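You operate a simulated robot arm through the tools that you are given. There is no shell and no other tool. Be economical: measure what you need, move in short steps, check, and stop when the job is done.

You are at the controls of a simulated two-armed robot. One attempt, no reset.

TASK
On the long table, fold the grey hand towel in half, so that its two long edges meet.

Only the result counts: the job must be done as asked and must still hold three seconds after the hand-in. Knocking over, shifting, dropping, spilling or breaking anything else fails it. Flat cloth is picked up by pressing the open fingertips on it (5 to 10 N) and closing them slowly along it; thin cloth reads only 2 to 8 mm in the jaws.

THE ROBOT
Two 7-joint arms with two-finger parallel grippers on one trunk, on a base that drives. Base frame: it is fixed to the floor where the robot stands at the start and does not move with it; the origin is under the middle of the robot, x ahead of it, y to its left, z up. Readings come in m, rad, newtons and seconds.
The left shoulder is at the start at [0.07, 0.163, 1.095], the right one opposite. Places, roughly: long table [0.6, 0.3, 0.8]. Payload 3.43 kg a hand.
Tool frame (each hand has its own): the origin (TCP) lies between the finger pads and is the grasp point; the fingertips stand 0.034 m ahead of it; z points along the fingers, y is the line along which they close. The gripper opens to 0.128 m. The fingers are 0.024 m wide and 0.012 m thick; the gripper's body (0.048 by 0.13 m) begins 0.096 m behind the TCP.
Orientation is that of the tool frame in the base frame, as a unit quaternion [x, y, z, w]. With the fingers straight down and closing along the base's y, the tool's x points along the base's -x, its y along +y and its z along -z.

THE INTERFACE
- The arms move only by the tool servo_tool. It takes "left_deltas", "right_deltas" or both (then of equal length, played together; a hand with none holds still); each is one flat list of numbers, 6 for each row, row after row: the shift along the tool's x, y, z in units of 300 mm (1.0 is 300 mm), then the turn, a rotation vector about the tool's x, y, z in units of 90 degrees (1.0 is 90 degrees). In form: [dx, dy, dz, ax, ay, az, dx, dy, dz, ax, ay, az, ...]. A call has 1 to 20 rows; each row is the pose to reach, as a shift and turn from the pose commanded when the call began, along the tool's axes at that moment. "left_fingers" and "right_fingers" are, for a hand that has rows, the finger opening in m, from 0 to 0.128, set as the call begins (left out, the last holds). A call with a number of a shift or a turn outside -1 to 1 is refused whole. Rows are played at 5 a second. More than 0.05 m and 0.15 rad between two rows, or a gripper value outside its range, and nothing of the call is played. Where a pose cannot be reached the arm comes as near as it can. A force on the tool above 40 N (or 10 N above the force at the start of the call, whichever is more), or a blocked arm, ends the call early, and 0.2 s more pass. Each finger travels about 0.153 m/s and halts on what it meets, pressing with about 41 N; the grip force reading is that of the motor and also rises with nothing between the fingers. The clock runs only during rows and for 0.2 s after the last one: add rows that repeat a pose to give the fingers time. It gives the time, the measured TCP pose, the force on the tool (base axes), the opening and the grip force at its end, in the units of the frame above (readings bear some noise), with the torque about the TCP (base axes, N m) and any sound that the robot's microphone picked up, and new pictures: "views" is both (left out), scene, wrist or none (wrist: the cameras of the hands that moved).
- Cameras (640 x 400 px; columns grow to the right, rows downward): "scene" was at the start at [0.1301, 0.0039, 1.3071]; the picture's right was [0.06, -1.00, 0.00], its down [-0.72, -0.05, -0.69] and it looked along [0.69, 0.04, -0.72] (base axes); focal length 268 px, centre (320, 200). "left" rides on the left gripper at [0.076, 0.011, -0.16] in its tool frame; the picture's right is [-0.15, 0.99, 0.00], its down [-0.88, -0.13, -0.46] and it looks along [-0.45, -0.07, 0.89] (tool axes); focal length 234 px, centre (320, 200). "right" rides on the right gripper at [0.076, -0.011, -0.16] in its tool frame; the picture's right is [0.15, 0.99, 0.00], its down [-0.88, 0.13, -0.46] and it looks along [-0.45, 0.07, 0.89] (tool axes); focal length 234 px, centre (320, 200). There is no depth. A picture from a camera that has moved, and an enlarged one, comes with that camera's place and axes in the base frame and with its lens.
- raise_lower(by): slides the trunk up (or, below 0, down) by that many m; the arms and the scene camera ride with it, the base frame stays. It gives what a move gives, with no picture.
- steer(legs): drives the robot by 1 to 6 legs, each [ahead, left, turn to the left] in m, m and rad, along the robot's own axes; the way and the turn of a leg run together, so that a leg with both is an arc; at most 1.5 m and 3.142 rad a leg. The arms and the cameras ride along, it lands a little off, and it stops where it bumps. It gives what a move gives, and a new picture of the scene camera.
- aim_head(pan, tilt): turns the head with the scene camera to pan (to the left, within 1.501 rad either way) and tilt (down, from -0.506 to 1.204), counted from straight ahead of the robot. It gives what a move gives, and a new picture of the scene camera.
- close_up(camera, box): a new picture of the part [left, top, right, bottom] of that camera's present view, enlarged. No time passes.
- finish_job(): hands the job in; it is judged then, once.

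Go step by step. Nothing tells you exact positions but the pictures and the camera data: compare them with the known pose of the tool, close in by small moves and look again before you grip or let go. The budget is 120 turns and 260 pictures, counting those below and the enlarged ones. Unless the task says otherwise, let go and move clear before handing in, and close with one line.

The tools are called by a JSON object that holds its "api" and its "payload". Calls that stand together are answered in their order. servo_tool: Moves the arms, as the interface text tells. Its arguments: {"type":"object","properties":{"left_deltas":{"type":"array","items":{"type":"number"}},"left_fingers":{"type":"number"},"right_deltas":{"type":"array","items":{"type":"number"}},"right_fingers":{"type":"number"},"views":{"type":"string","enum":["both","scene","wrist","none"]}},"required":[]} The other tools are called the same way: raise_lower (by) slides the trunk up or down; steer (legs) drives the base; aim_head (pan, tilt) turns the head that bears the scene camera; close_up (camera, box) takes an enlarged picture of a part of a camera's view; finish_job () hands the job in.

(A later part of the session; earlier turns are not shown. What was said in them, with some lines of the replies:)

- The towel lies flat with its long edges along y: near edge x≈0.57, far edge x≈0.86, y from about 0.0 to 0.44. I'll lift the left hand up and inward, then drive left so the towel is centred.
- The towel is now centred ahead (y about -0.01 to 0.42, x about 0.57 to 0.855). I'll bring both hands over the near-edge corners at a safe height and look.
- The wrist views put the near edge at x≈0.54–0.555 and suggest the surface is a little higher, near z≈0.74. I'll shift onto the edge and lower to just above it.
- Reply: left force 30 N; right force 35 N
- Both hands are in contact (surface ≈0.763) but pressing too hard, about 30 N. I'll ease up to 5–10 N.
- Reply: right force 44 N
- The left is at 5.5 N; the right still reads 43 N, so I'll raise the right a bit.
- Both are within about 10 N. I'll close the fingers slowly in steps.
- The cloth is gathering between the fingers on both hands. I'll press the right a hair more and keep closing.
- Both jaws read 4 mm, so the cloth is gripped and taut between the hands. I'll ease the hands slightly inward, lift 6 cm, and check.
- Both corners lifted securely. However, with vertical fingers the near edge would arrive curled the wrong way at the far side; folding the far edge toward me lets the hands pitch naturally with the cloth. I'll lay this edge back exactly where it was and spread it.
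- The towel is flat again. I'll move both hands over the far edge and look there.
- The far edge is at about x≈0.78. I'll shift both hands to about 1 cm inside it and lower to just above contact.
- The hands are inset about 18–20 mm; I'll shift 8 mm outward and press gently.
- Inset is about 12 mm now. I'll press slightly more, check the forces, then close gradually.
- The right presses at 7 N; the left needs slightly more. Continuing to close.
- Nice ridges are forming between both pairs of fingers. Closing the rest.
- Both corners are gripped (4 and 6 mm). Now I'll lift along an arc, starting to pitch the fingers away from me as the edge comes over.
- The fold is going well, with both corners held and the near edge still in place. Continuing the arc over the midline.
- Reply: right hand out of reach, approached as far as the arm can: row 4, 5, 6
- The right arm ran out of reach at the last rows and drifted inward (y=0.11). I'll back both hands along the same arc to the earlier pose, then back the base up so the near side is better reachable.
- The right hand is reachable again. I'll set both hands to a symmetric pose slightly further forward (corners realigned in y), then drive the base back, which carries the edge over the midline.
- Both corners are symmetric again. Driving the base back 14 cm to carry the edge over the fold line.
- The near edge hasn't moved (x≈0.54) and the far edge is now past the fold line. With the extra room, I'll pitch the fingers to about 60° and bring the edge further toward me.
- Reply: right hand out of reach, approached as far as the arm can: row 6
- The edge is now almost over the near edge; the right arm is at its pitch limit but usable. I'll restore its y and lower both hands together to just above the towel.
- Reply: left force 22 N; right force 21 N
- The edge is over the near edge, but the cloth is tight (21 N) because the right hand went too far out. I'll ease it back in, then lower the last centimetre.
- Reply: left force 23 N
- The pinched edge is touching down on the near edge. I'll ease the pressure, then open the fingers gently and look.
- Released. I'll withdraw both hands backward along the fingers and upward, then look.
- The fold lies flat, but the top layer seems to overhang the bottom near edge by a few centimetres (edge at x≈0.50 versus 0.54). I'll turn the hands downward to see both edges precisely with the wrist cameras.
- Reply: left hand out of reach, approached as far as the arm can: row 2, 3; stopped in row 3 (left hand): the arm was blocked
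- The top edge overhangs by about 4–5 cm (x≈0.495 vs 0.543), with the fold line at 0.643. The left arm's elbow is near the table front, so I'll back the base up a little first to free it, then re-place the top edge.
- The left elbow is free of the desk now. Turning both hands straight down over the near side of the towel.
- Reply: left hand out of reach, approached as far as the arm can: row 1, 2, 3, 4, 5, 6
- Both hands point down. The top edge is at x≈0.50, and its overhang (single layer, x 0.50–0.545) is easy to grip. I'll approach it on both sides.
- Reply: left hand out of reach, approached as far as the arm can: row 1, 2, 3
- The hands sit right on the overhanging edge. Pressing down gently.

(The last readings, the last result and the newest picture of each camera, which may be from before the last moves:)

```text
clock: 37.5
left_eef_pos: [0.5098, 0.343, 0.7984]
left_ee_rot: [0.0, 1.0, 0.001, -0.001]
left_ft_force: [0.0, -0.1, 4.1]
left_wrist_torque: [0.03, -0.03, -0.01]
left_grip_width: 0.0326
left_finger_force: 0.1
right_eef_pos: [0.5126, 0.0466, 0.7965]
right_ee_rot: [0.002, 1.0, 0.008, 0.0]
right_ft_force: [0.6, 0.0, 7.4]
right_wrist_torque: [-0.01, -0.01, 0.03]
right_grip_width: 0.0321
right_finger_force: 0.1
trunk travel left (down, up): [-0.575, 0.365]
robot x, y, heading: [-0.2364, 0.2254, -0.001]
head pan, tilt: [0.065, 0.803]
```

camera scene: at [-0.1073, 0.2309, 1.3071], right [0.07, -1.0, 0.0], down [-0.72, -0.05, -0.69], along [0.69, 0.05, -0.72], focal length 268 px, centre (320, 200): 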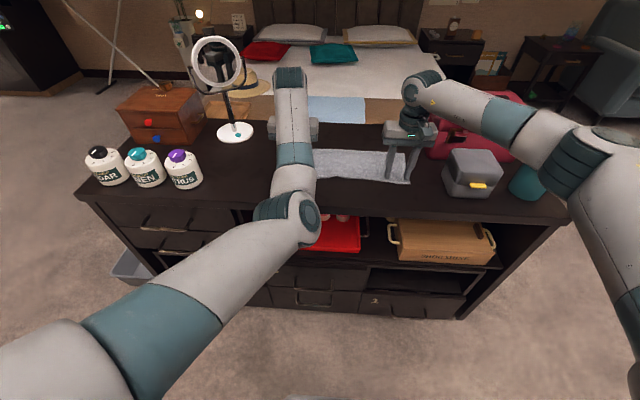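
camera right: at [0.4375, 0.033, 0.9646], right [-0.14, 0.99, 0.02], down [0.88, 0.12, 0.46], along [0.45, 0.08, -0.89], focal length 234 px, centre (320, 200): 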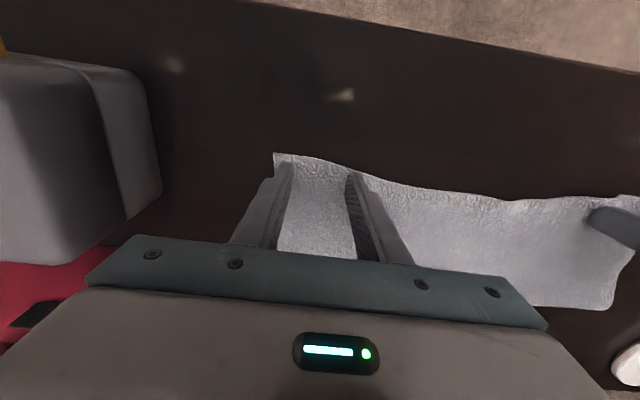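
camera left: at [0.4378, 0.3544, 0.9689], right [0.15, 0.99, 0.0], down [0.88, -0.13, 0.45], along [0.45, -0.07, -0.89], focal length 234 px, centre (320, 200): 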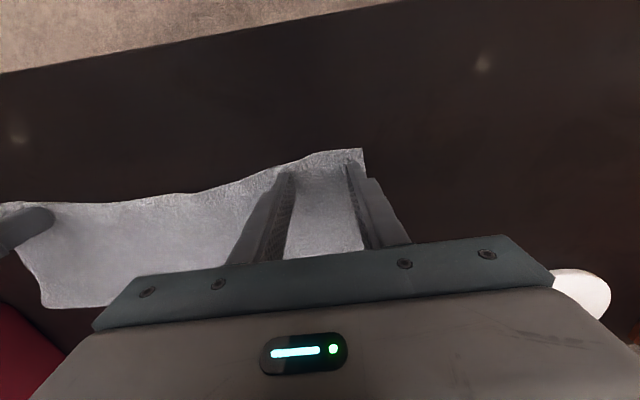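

Contact is 4 and 7 N; I'll add a bit on the left and keep closing slowly.

{"api": "servo_tool", "payload": {"right_deltas": [0, 0, 0, 0, 0, 0], "left_deltas": [0, 0, 0.005, 0, 0, 0], "right_fingers": 0.026, "left_fingers": 0.026, "views": "none"}}

{"api": "servo_tool", "payload": {"right_deltas": [0, 0, 0, 0, 0, 0], "left_deltas": [0, 0, 0, 0, 0, 0], "right_fingers": 0.019, "left_fingers": 0.019, "views": "none"}}

{"api": "servo_tool", "payload": {"right_deltas": [0, 0, 0, 0, 0, 0], "left_deltas": [0, 0, 0, 0, 0, 0], "right_fingers": 0.012, "left_fingers": 0.012, "views": "none"}}

{"api": "servo_tool", "payload": {"right_deltas": [0, 0, 0, 0, 0, 0], "left_deltas": [0, 0, 0, 0, 0, 0], "right_fingers": 0.006, "left_fingers": 0.006, "views": "none"}}

{"api": "servo_tool", "payload": {"right_deltas": [0, 0, 0, 0, 0, 0, 0, 0, 0, 0, 0, 0], "left_deltas": [0, 0, 0, 0, 0, 0, 0, 0, 0, 0, 0, 0], "right_fingers": 0.0, "left_fingers": 0.0, "views": "wrist"}}

```text
clock: 37.9
left_eef_pos: [0.5104, 0.3414, 0.797]
left_ee_rot: [0.0, 1.0, 0.0, 0.0]
left_ft_force: [-0.8, -0.8, 7.4]
left_wrist_torque: [-0.02, 0.03, 0.0]
left_grip_width: 0.0257
left_finger_force: 0.1
right_eef_pos: [0.5121, 0.048, 0.797]
right_ee_rot: [0.001, 1.0, 0.008, -0.001]
right_ft_force: [0.5, 1.5, 5.8]
right_wrist_torque: [-0.04, -0.05, 0.02]
right_grip_width: 0.0253
right_finger_force: 0.1
trunk travel left (down, up): [-0.575, 0.365]
robot x, y, heading: [-0.2402, 0.223, 0.007]
head pan, tilt: [0.065, 0.803]
```

```text
clock: 38.3
left_eef_pos: [0.511, 0.3412, 0.797]
left_ee_rot: [0.0, 1.0, 0.0, 0.0]
left_ft_force: [2.2, -1.5, 8.3]
left_wrist_torque: [-0.06, -0.06, 0.0]
left_grip_width: 0.0185
left_finger_force: 0.0
right_eef_pos: [0.5108, 0.0472, 0.7976]
right_ee_rot: [0.002, 1.0, 0.008, 0.0]
right_ft_force: [0.3, 0.3, 5.2]
right_wrist_torque: [-0.01, -0.02, 0.03]
right_grip_width: 0.0184
right_finger_force: 0.1
trunk travel left (down, up): [-0.575, 0.365]
robot x, y, heading: [-0.2379, 0.227, 0.004]
head pan, tilt: [0.065, 0.803]
```

```text
clock: 38.7
left_eef_pos: [0.5111, 0.3422, 0.7978]
left_ee_rot: [0.0, 1.0, 0.0, 0.0]
left_ft_force: [0.0, -3.6, 9.4]
left_wrist_torque: [-0.11, -0.05, -0.01]
left_grip_width: 0.013
left_finger_force: 1.2
right_eef_pos: [0.5119, 0.0472, 0.7973]
right_ee_rot: [0.002, 1.0, 0.008, 0.0]
right_ft_force: [-0.3, 1.7, 4.8]
right_wrist_torque: [0.07, -0.03, 0.01]
right_grip_width: 0.0138
right_finger_force: 1.2
trunk travel left (down, up): [-0.575, 0.365]
robot x, y, heading: [-0.238, 0.2256, 0.009]
head pan, tilt: [0.065, 0.803]
```

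```text
clock: 39.1
left_eef_pos: [0.5115, 0.3426, 0.7972]
left_ee_rot: [0.0, 1.0, 0.0, 0.0]
left_ft_force: [-0.4, -4.5, 11.0]
left_wrist_torque: [-0.13, 0.01, -0.04]
left_grip_width: 0.0072
left_finger_force: 10.6
right_eef_pos: [0.5118, 0.0462, 0.7981]
right_ee_rot: [0.002, 1.0, 0.007, -0.002]
right_ft_force: [0.1, 4.4, 4.5]
right_wrist_torque: [0.18, 0.02, 0.05]
right_grip_width: 0.0114
right_finger_force: 3.6
trunk travel left (down, up): [-0.575, 0.365]
robot x, y, heading: [-0.2378, 0.2264, 0.004]
head pan, tilt: [0.065, 0.803]
```

```text
clock: 39.7
left_eef_pos: [0.5099, 0.3432, 0.7982]
left_ee_rot: [0.0, 1.0, -0.001, 0.0]
left_ft_force: [-0.2, -7.3, 11.7]
left_wrist_torque: [-0.25, -0.02, -0.03]
left_grip_width: 0.0048
left_finger_force: 39.4
right_eef_pos: [0.512, 0.0471, 0.7971]
right_ee_rot: [0.0, 1.0, 0.008, 0.0]
right_ft_force: [-0.5, 9.0, 4.0]
right_wrist_torque: [0.37, -0.03, 0.05]
right_grip_width: 0.0049
right_finger_force: 39.4
trunk travel left (down, up): [-0.575, 0.365]
robot x, y, heading: [-0.2346, 0.2229, 0.002]
head pan, tilt: [0.065, 0.803]
camera right: at [0.4358, 0.0346, 0.9568], right [-0.14, 0.99, 0.02], down [0.88, 0.12, 0.46], along [0.45, 0.08, -0.89], focal length 234 px, centre (320, 200)
camera left: at [0.4353, 0.3526, 0.9574], right [0.15, 0.99, 0.0], down [0.88, -0.13, 0.46], along [0.45, -0.07, -0.89], focal length 234 px, centre (320, 200)
```

right: 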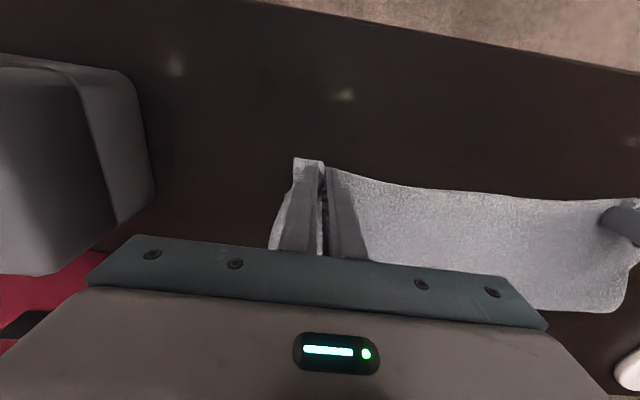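
left: 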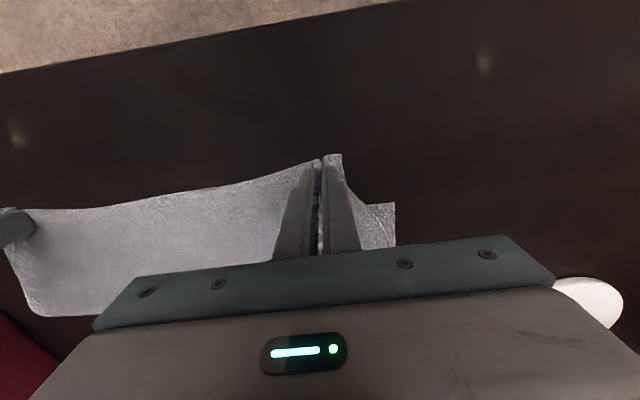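

Both gripped at about 5 mm, and the left view shows the bottom layer's near corner at x≈0.547. I'll peel the top layer up and forward so I can see the bottom near edge.

{"api": "servo_tool", "payload": {"right_deltas": [0, 0.006, -0.067, 0, 0, 0, -0.05, 0.006, -0.133, 0, 0, 0, -0.12, 0.006, -0.2, 0, 0, 0, -0.19, 0.006, -0.267, 0, 0, 0, -0.267, 0.006, -0.333, 0, 0, 0], "left_deltas": [0, -0.006, -0.067, 0, 0, 0, -0.05, -0.006, -0.133, 0, 0, 0, -0.12, -0.006, -0.2, 0, 0, 0, -0.19, -0.006, -0.267, 0, 0, 0, -0.267, -0.006, -0.333, 0, 0, 0]}}

```text
clock: 40.9
left_eef_pos: [0.5844, 0.3406, 0.8877]
left_ee_rot: [-0.001, 1.0, -0.003, -0.001]
left_ft_force: [0.5, -5.9, 0.5]
left_wrist_torque: [-0.31, -0.02, -0.04]
left_grip_width: 0.0049
left_finger_force: 39.4
left hand out of reach, approached as far as the arm can: row 5
right_eef_pos: [0.5952, 0.0497, 0.8965]
right_ee_rot: [-0.001, 1.0, 0.007, 0.0]
right_ft_force: [-0.7, 6.4, 0.0]
right_wrist_torque: [0.1, 0.0, 0.06]
right_grip_width: 0.0049
right_finger_force: 39.4
trunk travel left (down, up): [-0.575, 0.365]
robot x, y, heading: [-0.2348, 0.2268, 0.004]
head pan, tilt: [0.065, 0.803]
camera scene: at [-0.1084, 0.2349, 1.3069], right [0.07, -1.0, 0.0], down [-0.72, -0.05, -0.69], along [0.69, 0.05, -0.72], focal length 268 px, centre (320, 200)
camera right: at [0.5201, 0.0372, 1.0552], right [-0.15, 0.99, 0.01], down [0.88, 0.13, 0.46], along [0.45, 0.08, -0.89], focal length 234 px, centre (320, 200)
camera left: at [0.5099, 0.3525, 1.0483], right [0.14, 0.99, -0.01], down [0.88, -0.13, 0.45], along [0.45, -0.07, -0.89], focal length 234 px, centre (320, 200)
```

scene: 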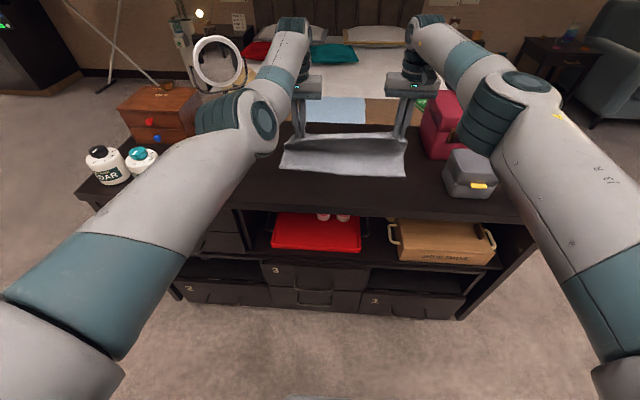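
right: 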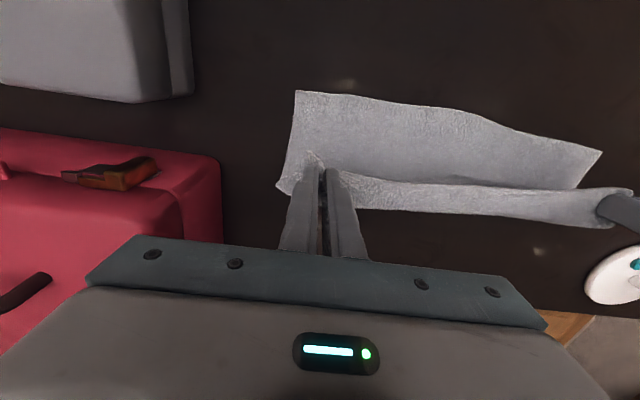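
left: 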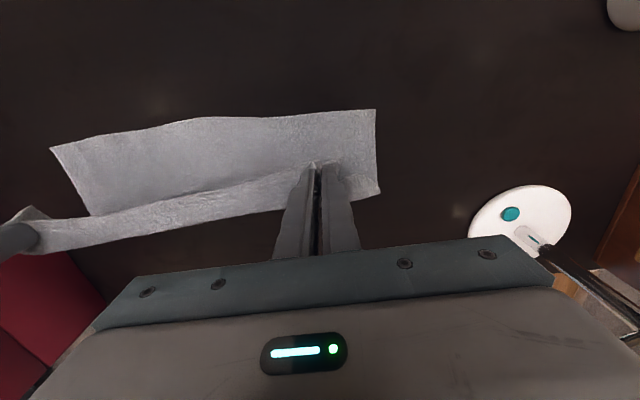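

Now the bottom near edge is clearly visible: x≈0.536 at the right corner, 0.548 at the left, corners at y≈0.015 and 0.41. I'll lay the top edge down onto exactly that line.

{"api": "servo_tool", "payload": {"right_deltas": [0.04, 0.009, 0.07, 0, 0, 0, 0.08, 0.018, 0.14, 0, 0, 0, 0.12, 0.027, 0.21, 0, 0, 0, 0.15, 0.027, 0.27, 0, 0, 0, 0.164, 0.027, 0.318, 0, 0, 0, 0.164, 0.027, 0.318, 0, 0, 0], "left_deltas": [0.02, 0.011, 0.06, 0, 0, 0, 0.04, 0.022, 0.12, 0, 0, 0, 0.06, 0.033, 0.18, 0, 0, 0, 0.075, 0.033, 0.24, 0, 0, 0, 0.085, 0.033, 0.289, 0, 0, 0, 0.085, 0.033, 0.289, 0, 0, 0]}}

```text
clock: 42.3
left_eef_pos: [0.5576, 0.3501, 0.8042]
left_ee_rot: [0.0, 1.0, 0.0, -0.001]
left_ft_force: [1.0, -5.3, 1.9]
left_wrist_torque: [-0.22, 0.0, -0.07]
left_grip_width: 0.0044
left_finger_force: 38.5
right_eef_pos: [0.5461, 0.0577, 0.8012]
right_ee_rot: [0.001, 1.0, 0.008, 0.0]
right_ft_force: [0.5, 6.9, 10.2]
right_wrist_torque: [0.16, -0.09, 0.06]
right_grip_width: 0.0048
right_finger_force: 39.2
trunk travel left (down, up): [-0.575, 0.365]
robot x, y, heading: [-0.2395, 0.2281, 0.007]
head pan, tilt: [0.065, 0.803]
camera scene: at [-0.1091, 0.2313, 1.3074], right [0.07, -1.0, 0.0], down [-0.72, -0.05, -0.69], along [0.69, 0.05, -0.72], focal length 268 px, centre (320, 200)
camera right: at [0.4689, 0.0456, 0.9602], right [-0.14, 0.99, 0.02], down [0.88, 0.12, 0.46], along [0.45, 0.08, -0.89], focal length 234 px, centre (320, 200)
camera left: at [0.482, 0.3602, 0.963], right [0.15, 0.99, 0.0], down [0.88, -0.13, 0.45], along [0.45, -0.07, -0.89], focal length 234 px, centre (320, 200)
```

scene: 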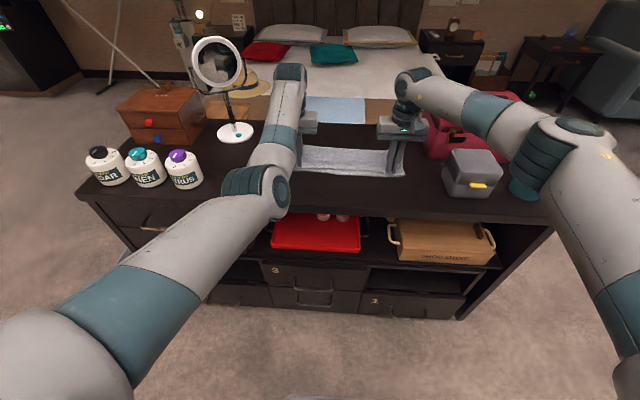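
right: 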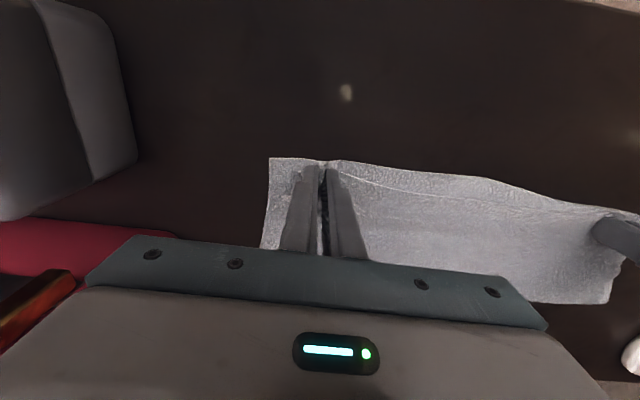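
left: 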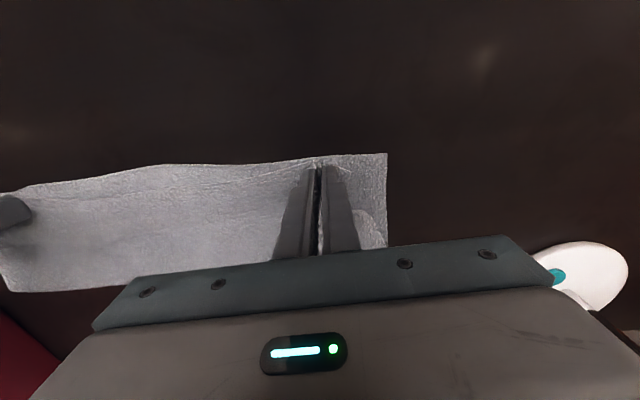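

The edges align within about a centimetre. I'll open slowly while lightly pressing, to spread the gathered corners.

{"api": "servo_tool", "payload": {"right_deltas": [0, 0, -0.002, 0, 0, 0], "left_deltas": [0, 0, 0.01, 0, 0, 0], "right_fingers": 0.02, "left_fingers": 0.02, "views": "none"}}

{"api": "servo_tool", "payload": {"right_deltas": [0, 0, 0, 0, 0, 0, 0, 0, 0, 0, 0, 0], "left_deltas": [0, 0, 0, 0, 0, 0, 0, 0, 0, 0, 0, 0], "right_fingers": 0.05, "left_fingers": 0.05, "views": "none"}}

{"api": "servo_tool", "payload": {"right_deltas": [0, 0, -0.1, 0, 0, 0, 0, 0, -0.2, 0, 0, 0, 0, 0, -0.3, 0, 0, 0], "left_deltas": [0, 0, -0.1, 0, 0, 0, 0, 0, -0.2, 0, 0, 0, 0, 0, -0.3, 0, 0, 0]}}

```text
clock: 42.7
left_eef_pos: [0.5572, 0.3522, 0.8015]
left_ee_rot: [-0.001, 1.0, 0.001, 0.0]
left_ft_force: [-1.7, 1.5, 5.2]
left_wrist_torque: [0.05, -0.02, -0.04]
left_grip_width: 0.0195
left_finger_force: 0.2
right_eef_pos: [0.5438, 0.0583, 0.8004]
right_ee_rot: [0.002, 1.0, 0.007, 0.001]
right_ft_force: [2.7, 3.2, 7.8]
right_wrist_torque: [0.03, -0.14, 0.03]
right_grip_width: 0.0174
right_finger_force: 0.1
trunk travel left (down, up): [-0.575, 0.365]
robot x, y, heading: [-0.2389, 0.2281, 0.004]
head pan, tilt: [0.065, 0.803]
```

```text
clock: 43.3
left_eef_pos: [0.5572, 0.3507, 0.8004]
left_ee_rot: [-0.002, 1.0, 0.0, 0.0]
left_ft_force: [0.1, 0.5, 6.7]
left_wrist_torque: [0.02, -0.02, 0.01]
left_grip_width: 0.0475
left_finger_force: 0.0
right_eef_pos: [0.5422, 0.0571, 0.8011]
right_ee_rot: [0.001, 1.0, 0.007, -0.002]
right_ft_force: [-0.5, 1.5, 6.8]
right_wrist_torque: [0.01, -0.03, 0.01]
right_grip_width: 0.0487
right_finger_force: 0.0
trunk travel left (down, up): [-0.575, 0.365]
robot x, y, heading: [-0.2377, 0.2265, 0.003]
head pan, tilt: [0.065, 0.803]
```

```text
clock: 44.1
left_eef_pos: [0.5557, 0.3505, 0.8903]
left_ee_rot: [0.0, 1.0, 0.0, -0.001]
left_ft_force: [-0.2, 0.3, 0.0]
left_wrist_torque: [0.01, -0.02, 0.0]
left_grip_width: 0.0499
left_finger_force: 0.1
right_eef_pos: [0.5445, 0.0535, 0.8903]
right_ee_rot: [0.002, 1.0, 0.008, -0.001]
right_ft_force: [0.1, -0.1, 0.5]
right_wrist_torque: [-0.02, -0.04, 0.0]
right_grip_width: 0.0499
right_finger_force: 0.0
trunk travel left (down, up): [-0.575, 0.365]
robot x, y, heading: [-0.2379, 0.2246, 0.009]
head pan, tilt: [0.065, 0.803]
camera scene: at [-0.109, 0.2303, 1.3071], right [0.07, -1.0, 0.0], down [-0.72, -0.05, -0.69], along [0.69, 0.05, -0.72], focal length 268 px, centre (320, 200)
camera right: at [0.4695, 0.0415, 1.0489], right [-0.14, 0.99, 0.02], down [0.88, 0.12, 0.46], along [0.45, 0.08, -0.89], focal length 234 px, centre (320, 200)
camera left: at [0.4815, 0.3606, 1.0515], right [0.15, 0.99, 0.0], down [0.88, -0.13, 0.45], along [0.45, -0.07, -0.89], focal length 234 px, centre (320, 200)
```

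scene: 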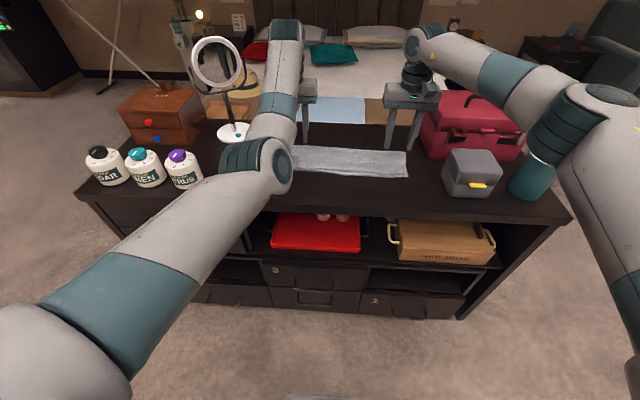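
right: 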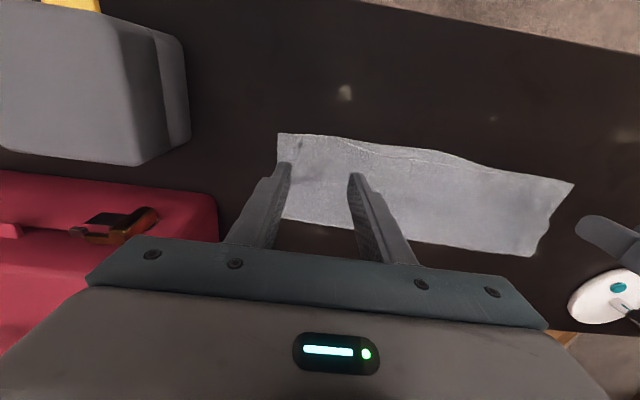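
left: 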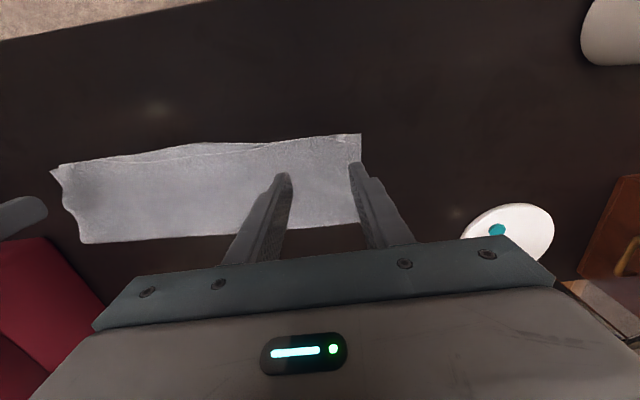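

The edges now look nearly coincident. Zooming in to verify.

{"api": "close_up", "payload": {"camera": "right", "box": [240, 100, 600, 325]}}

{"api": "close_up", "payload": {"camera": "left", "box": [40, 90, 400, 315]}}

{"api": "close_up", "payload": {"camera": "scene", "box": [270, 120, 430, 220]}}

```text
1.78 times, centred on (420, 212) of right
camera zoom: at [0.4695, 0.0415, 1.0489], right [-0.14, 0.99, 0.02], down [0.88, 0.12, 0.46], along [0.45, 0.08, -0.89], focal length 416 px, centre (142, 178)
```

zoom: 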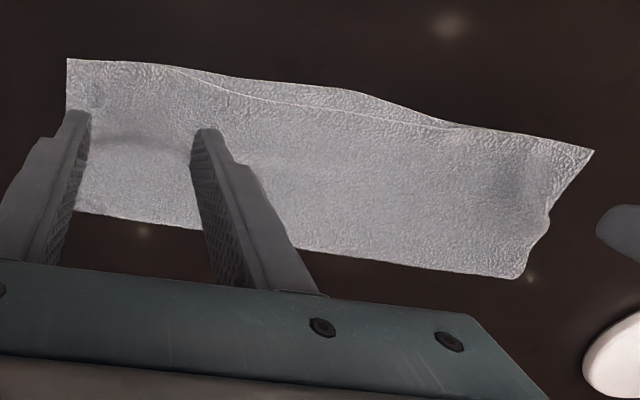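

```text
1.78 times, centred on (220, 202) of left
camera zoom: at [0.4815, 0.3606, 1.0515], right [0.15, 0.99, 0.0], down [0.88, -0.13, 0.45], along [0.45, -0.07, -0.89], focal length 416 px, centre (498, 196)
```

zoom: 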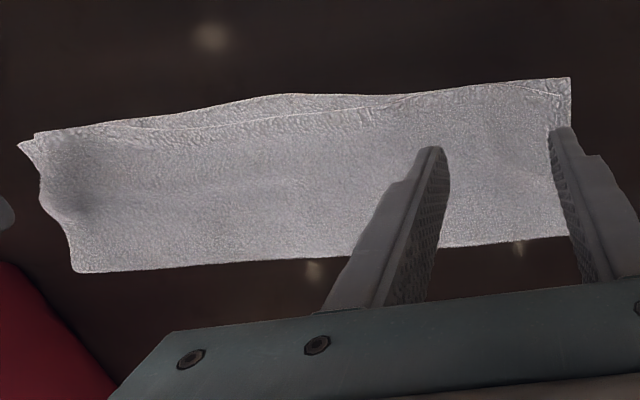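

```text
4.00 times, centred on (350, 170) of scene
camera zoom: at [-0.109, 0.2303, 1.3071], right [0.07, -1.0, 0.0], down [-0.72, -0.05, -0.69], along [0.69, 0.05, -0.72], focal length 1073 px, centre (200, 320)
```

zoom: 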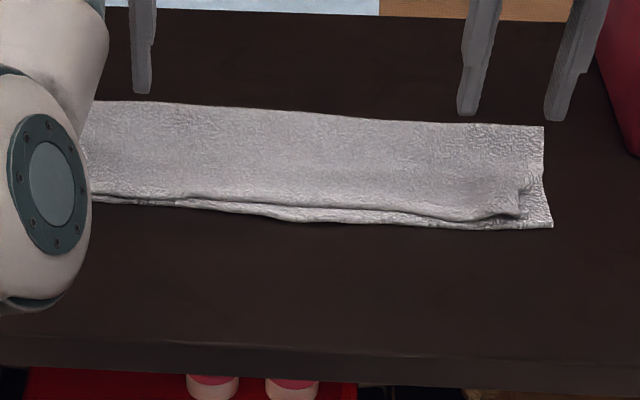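

The two long edges meet to within about a centimetre, the towel lies flat and folded in half, nothing else has moved, and both open hands are about 9 cm above it. Handing in.

{"api": "finish_job", "payload": {}}

```text
The job is handed in.
```

I folded the grey hand towel in half lengthwise on the long table and handed the job in. The two long edges meet to within about a centimetre. The top layer's right corner sits roughly 1.5–2 cm in from the bottom one.
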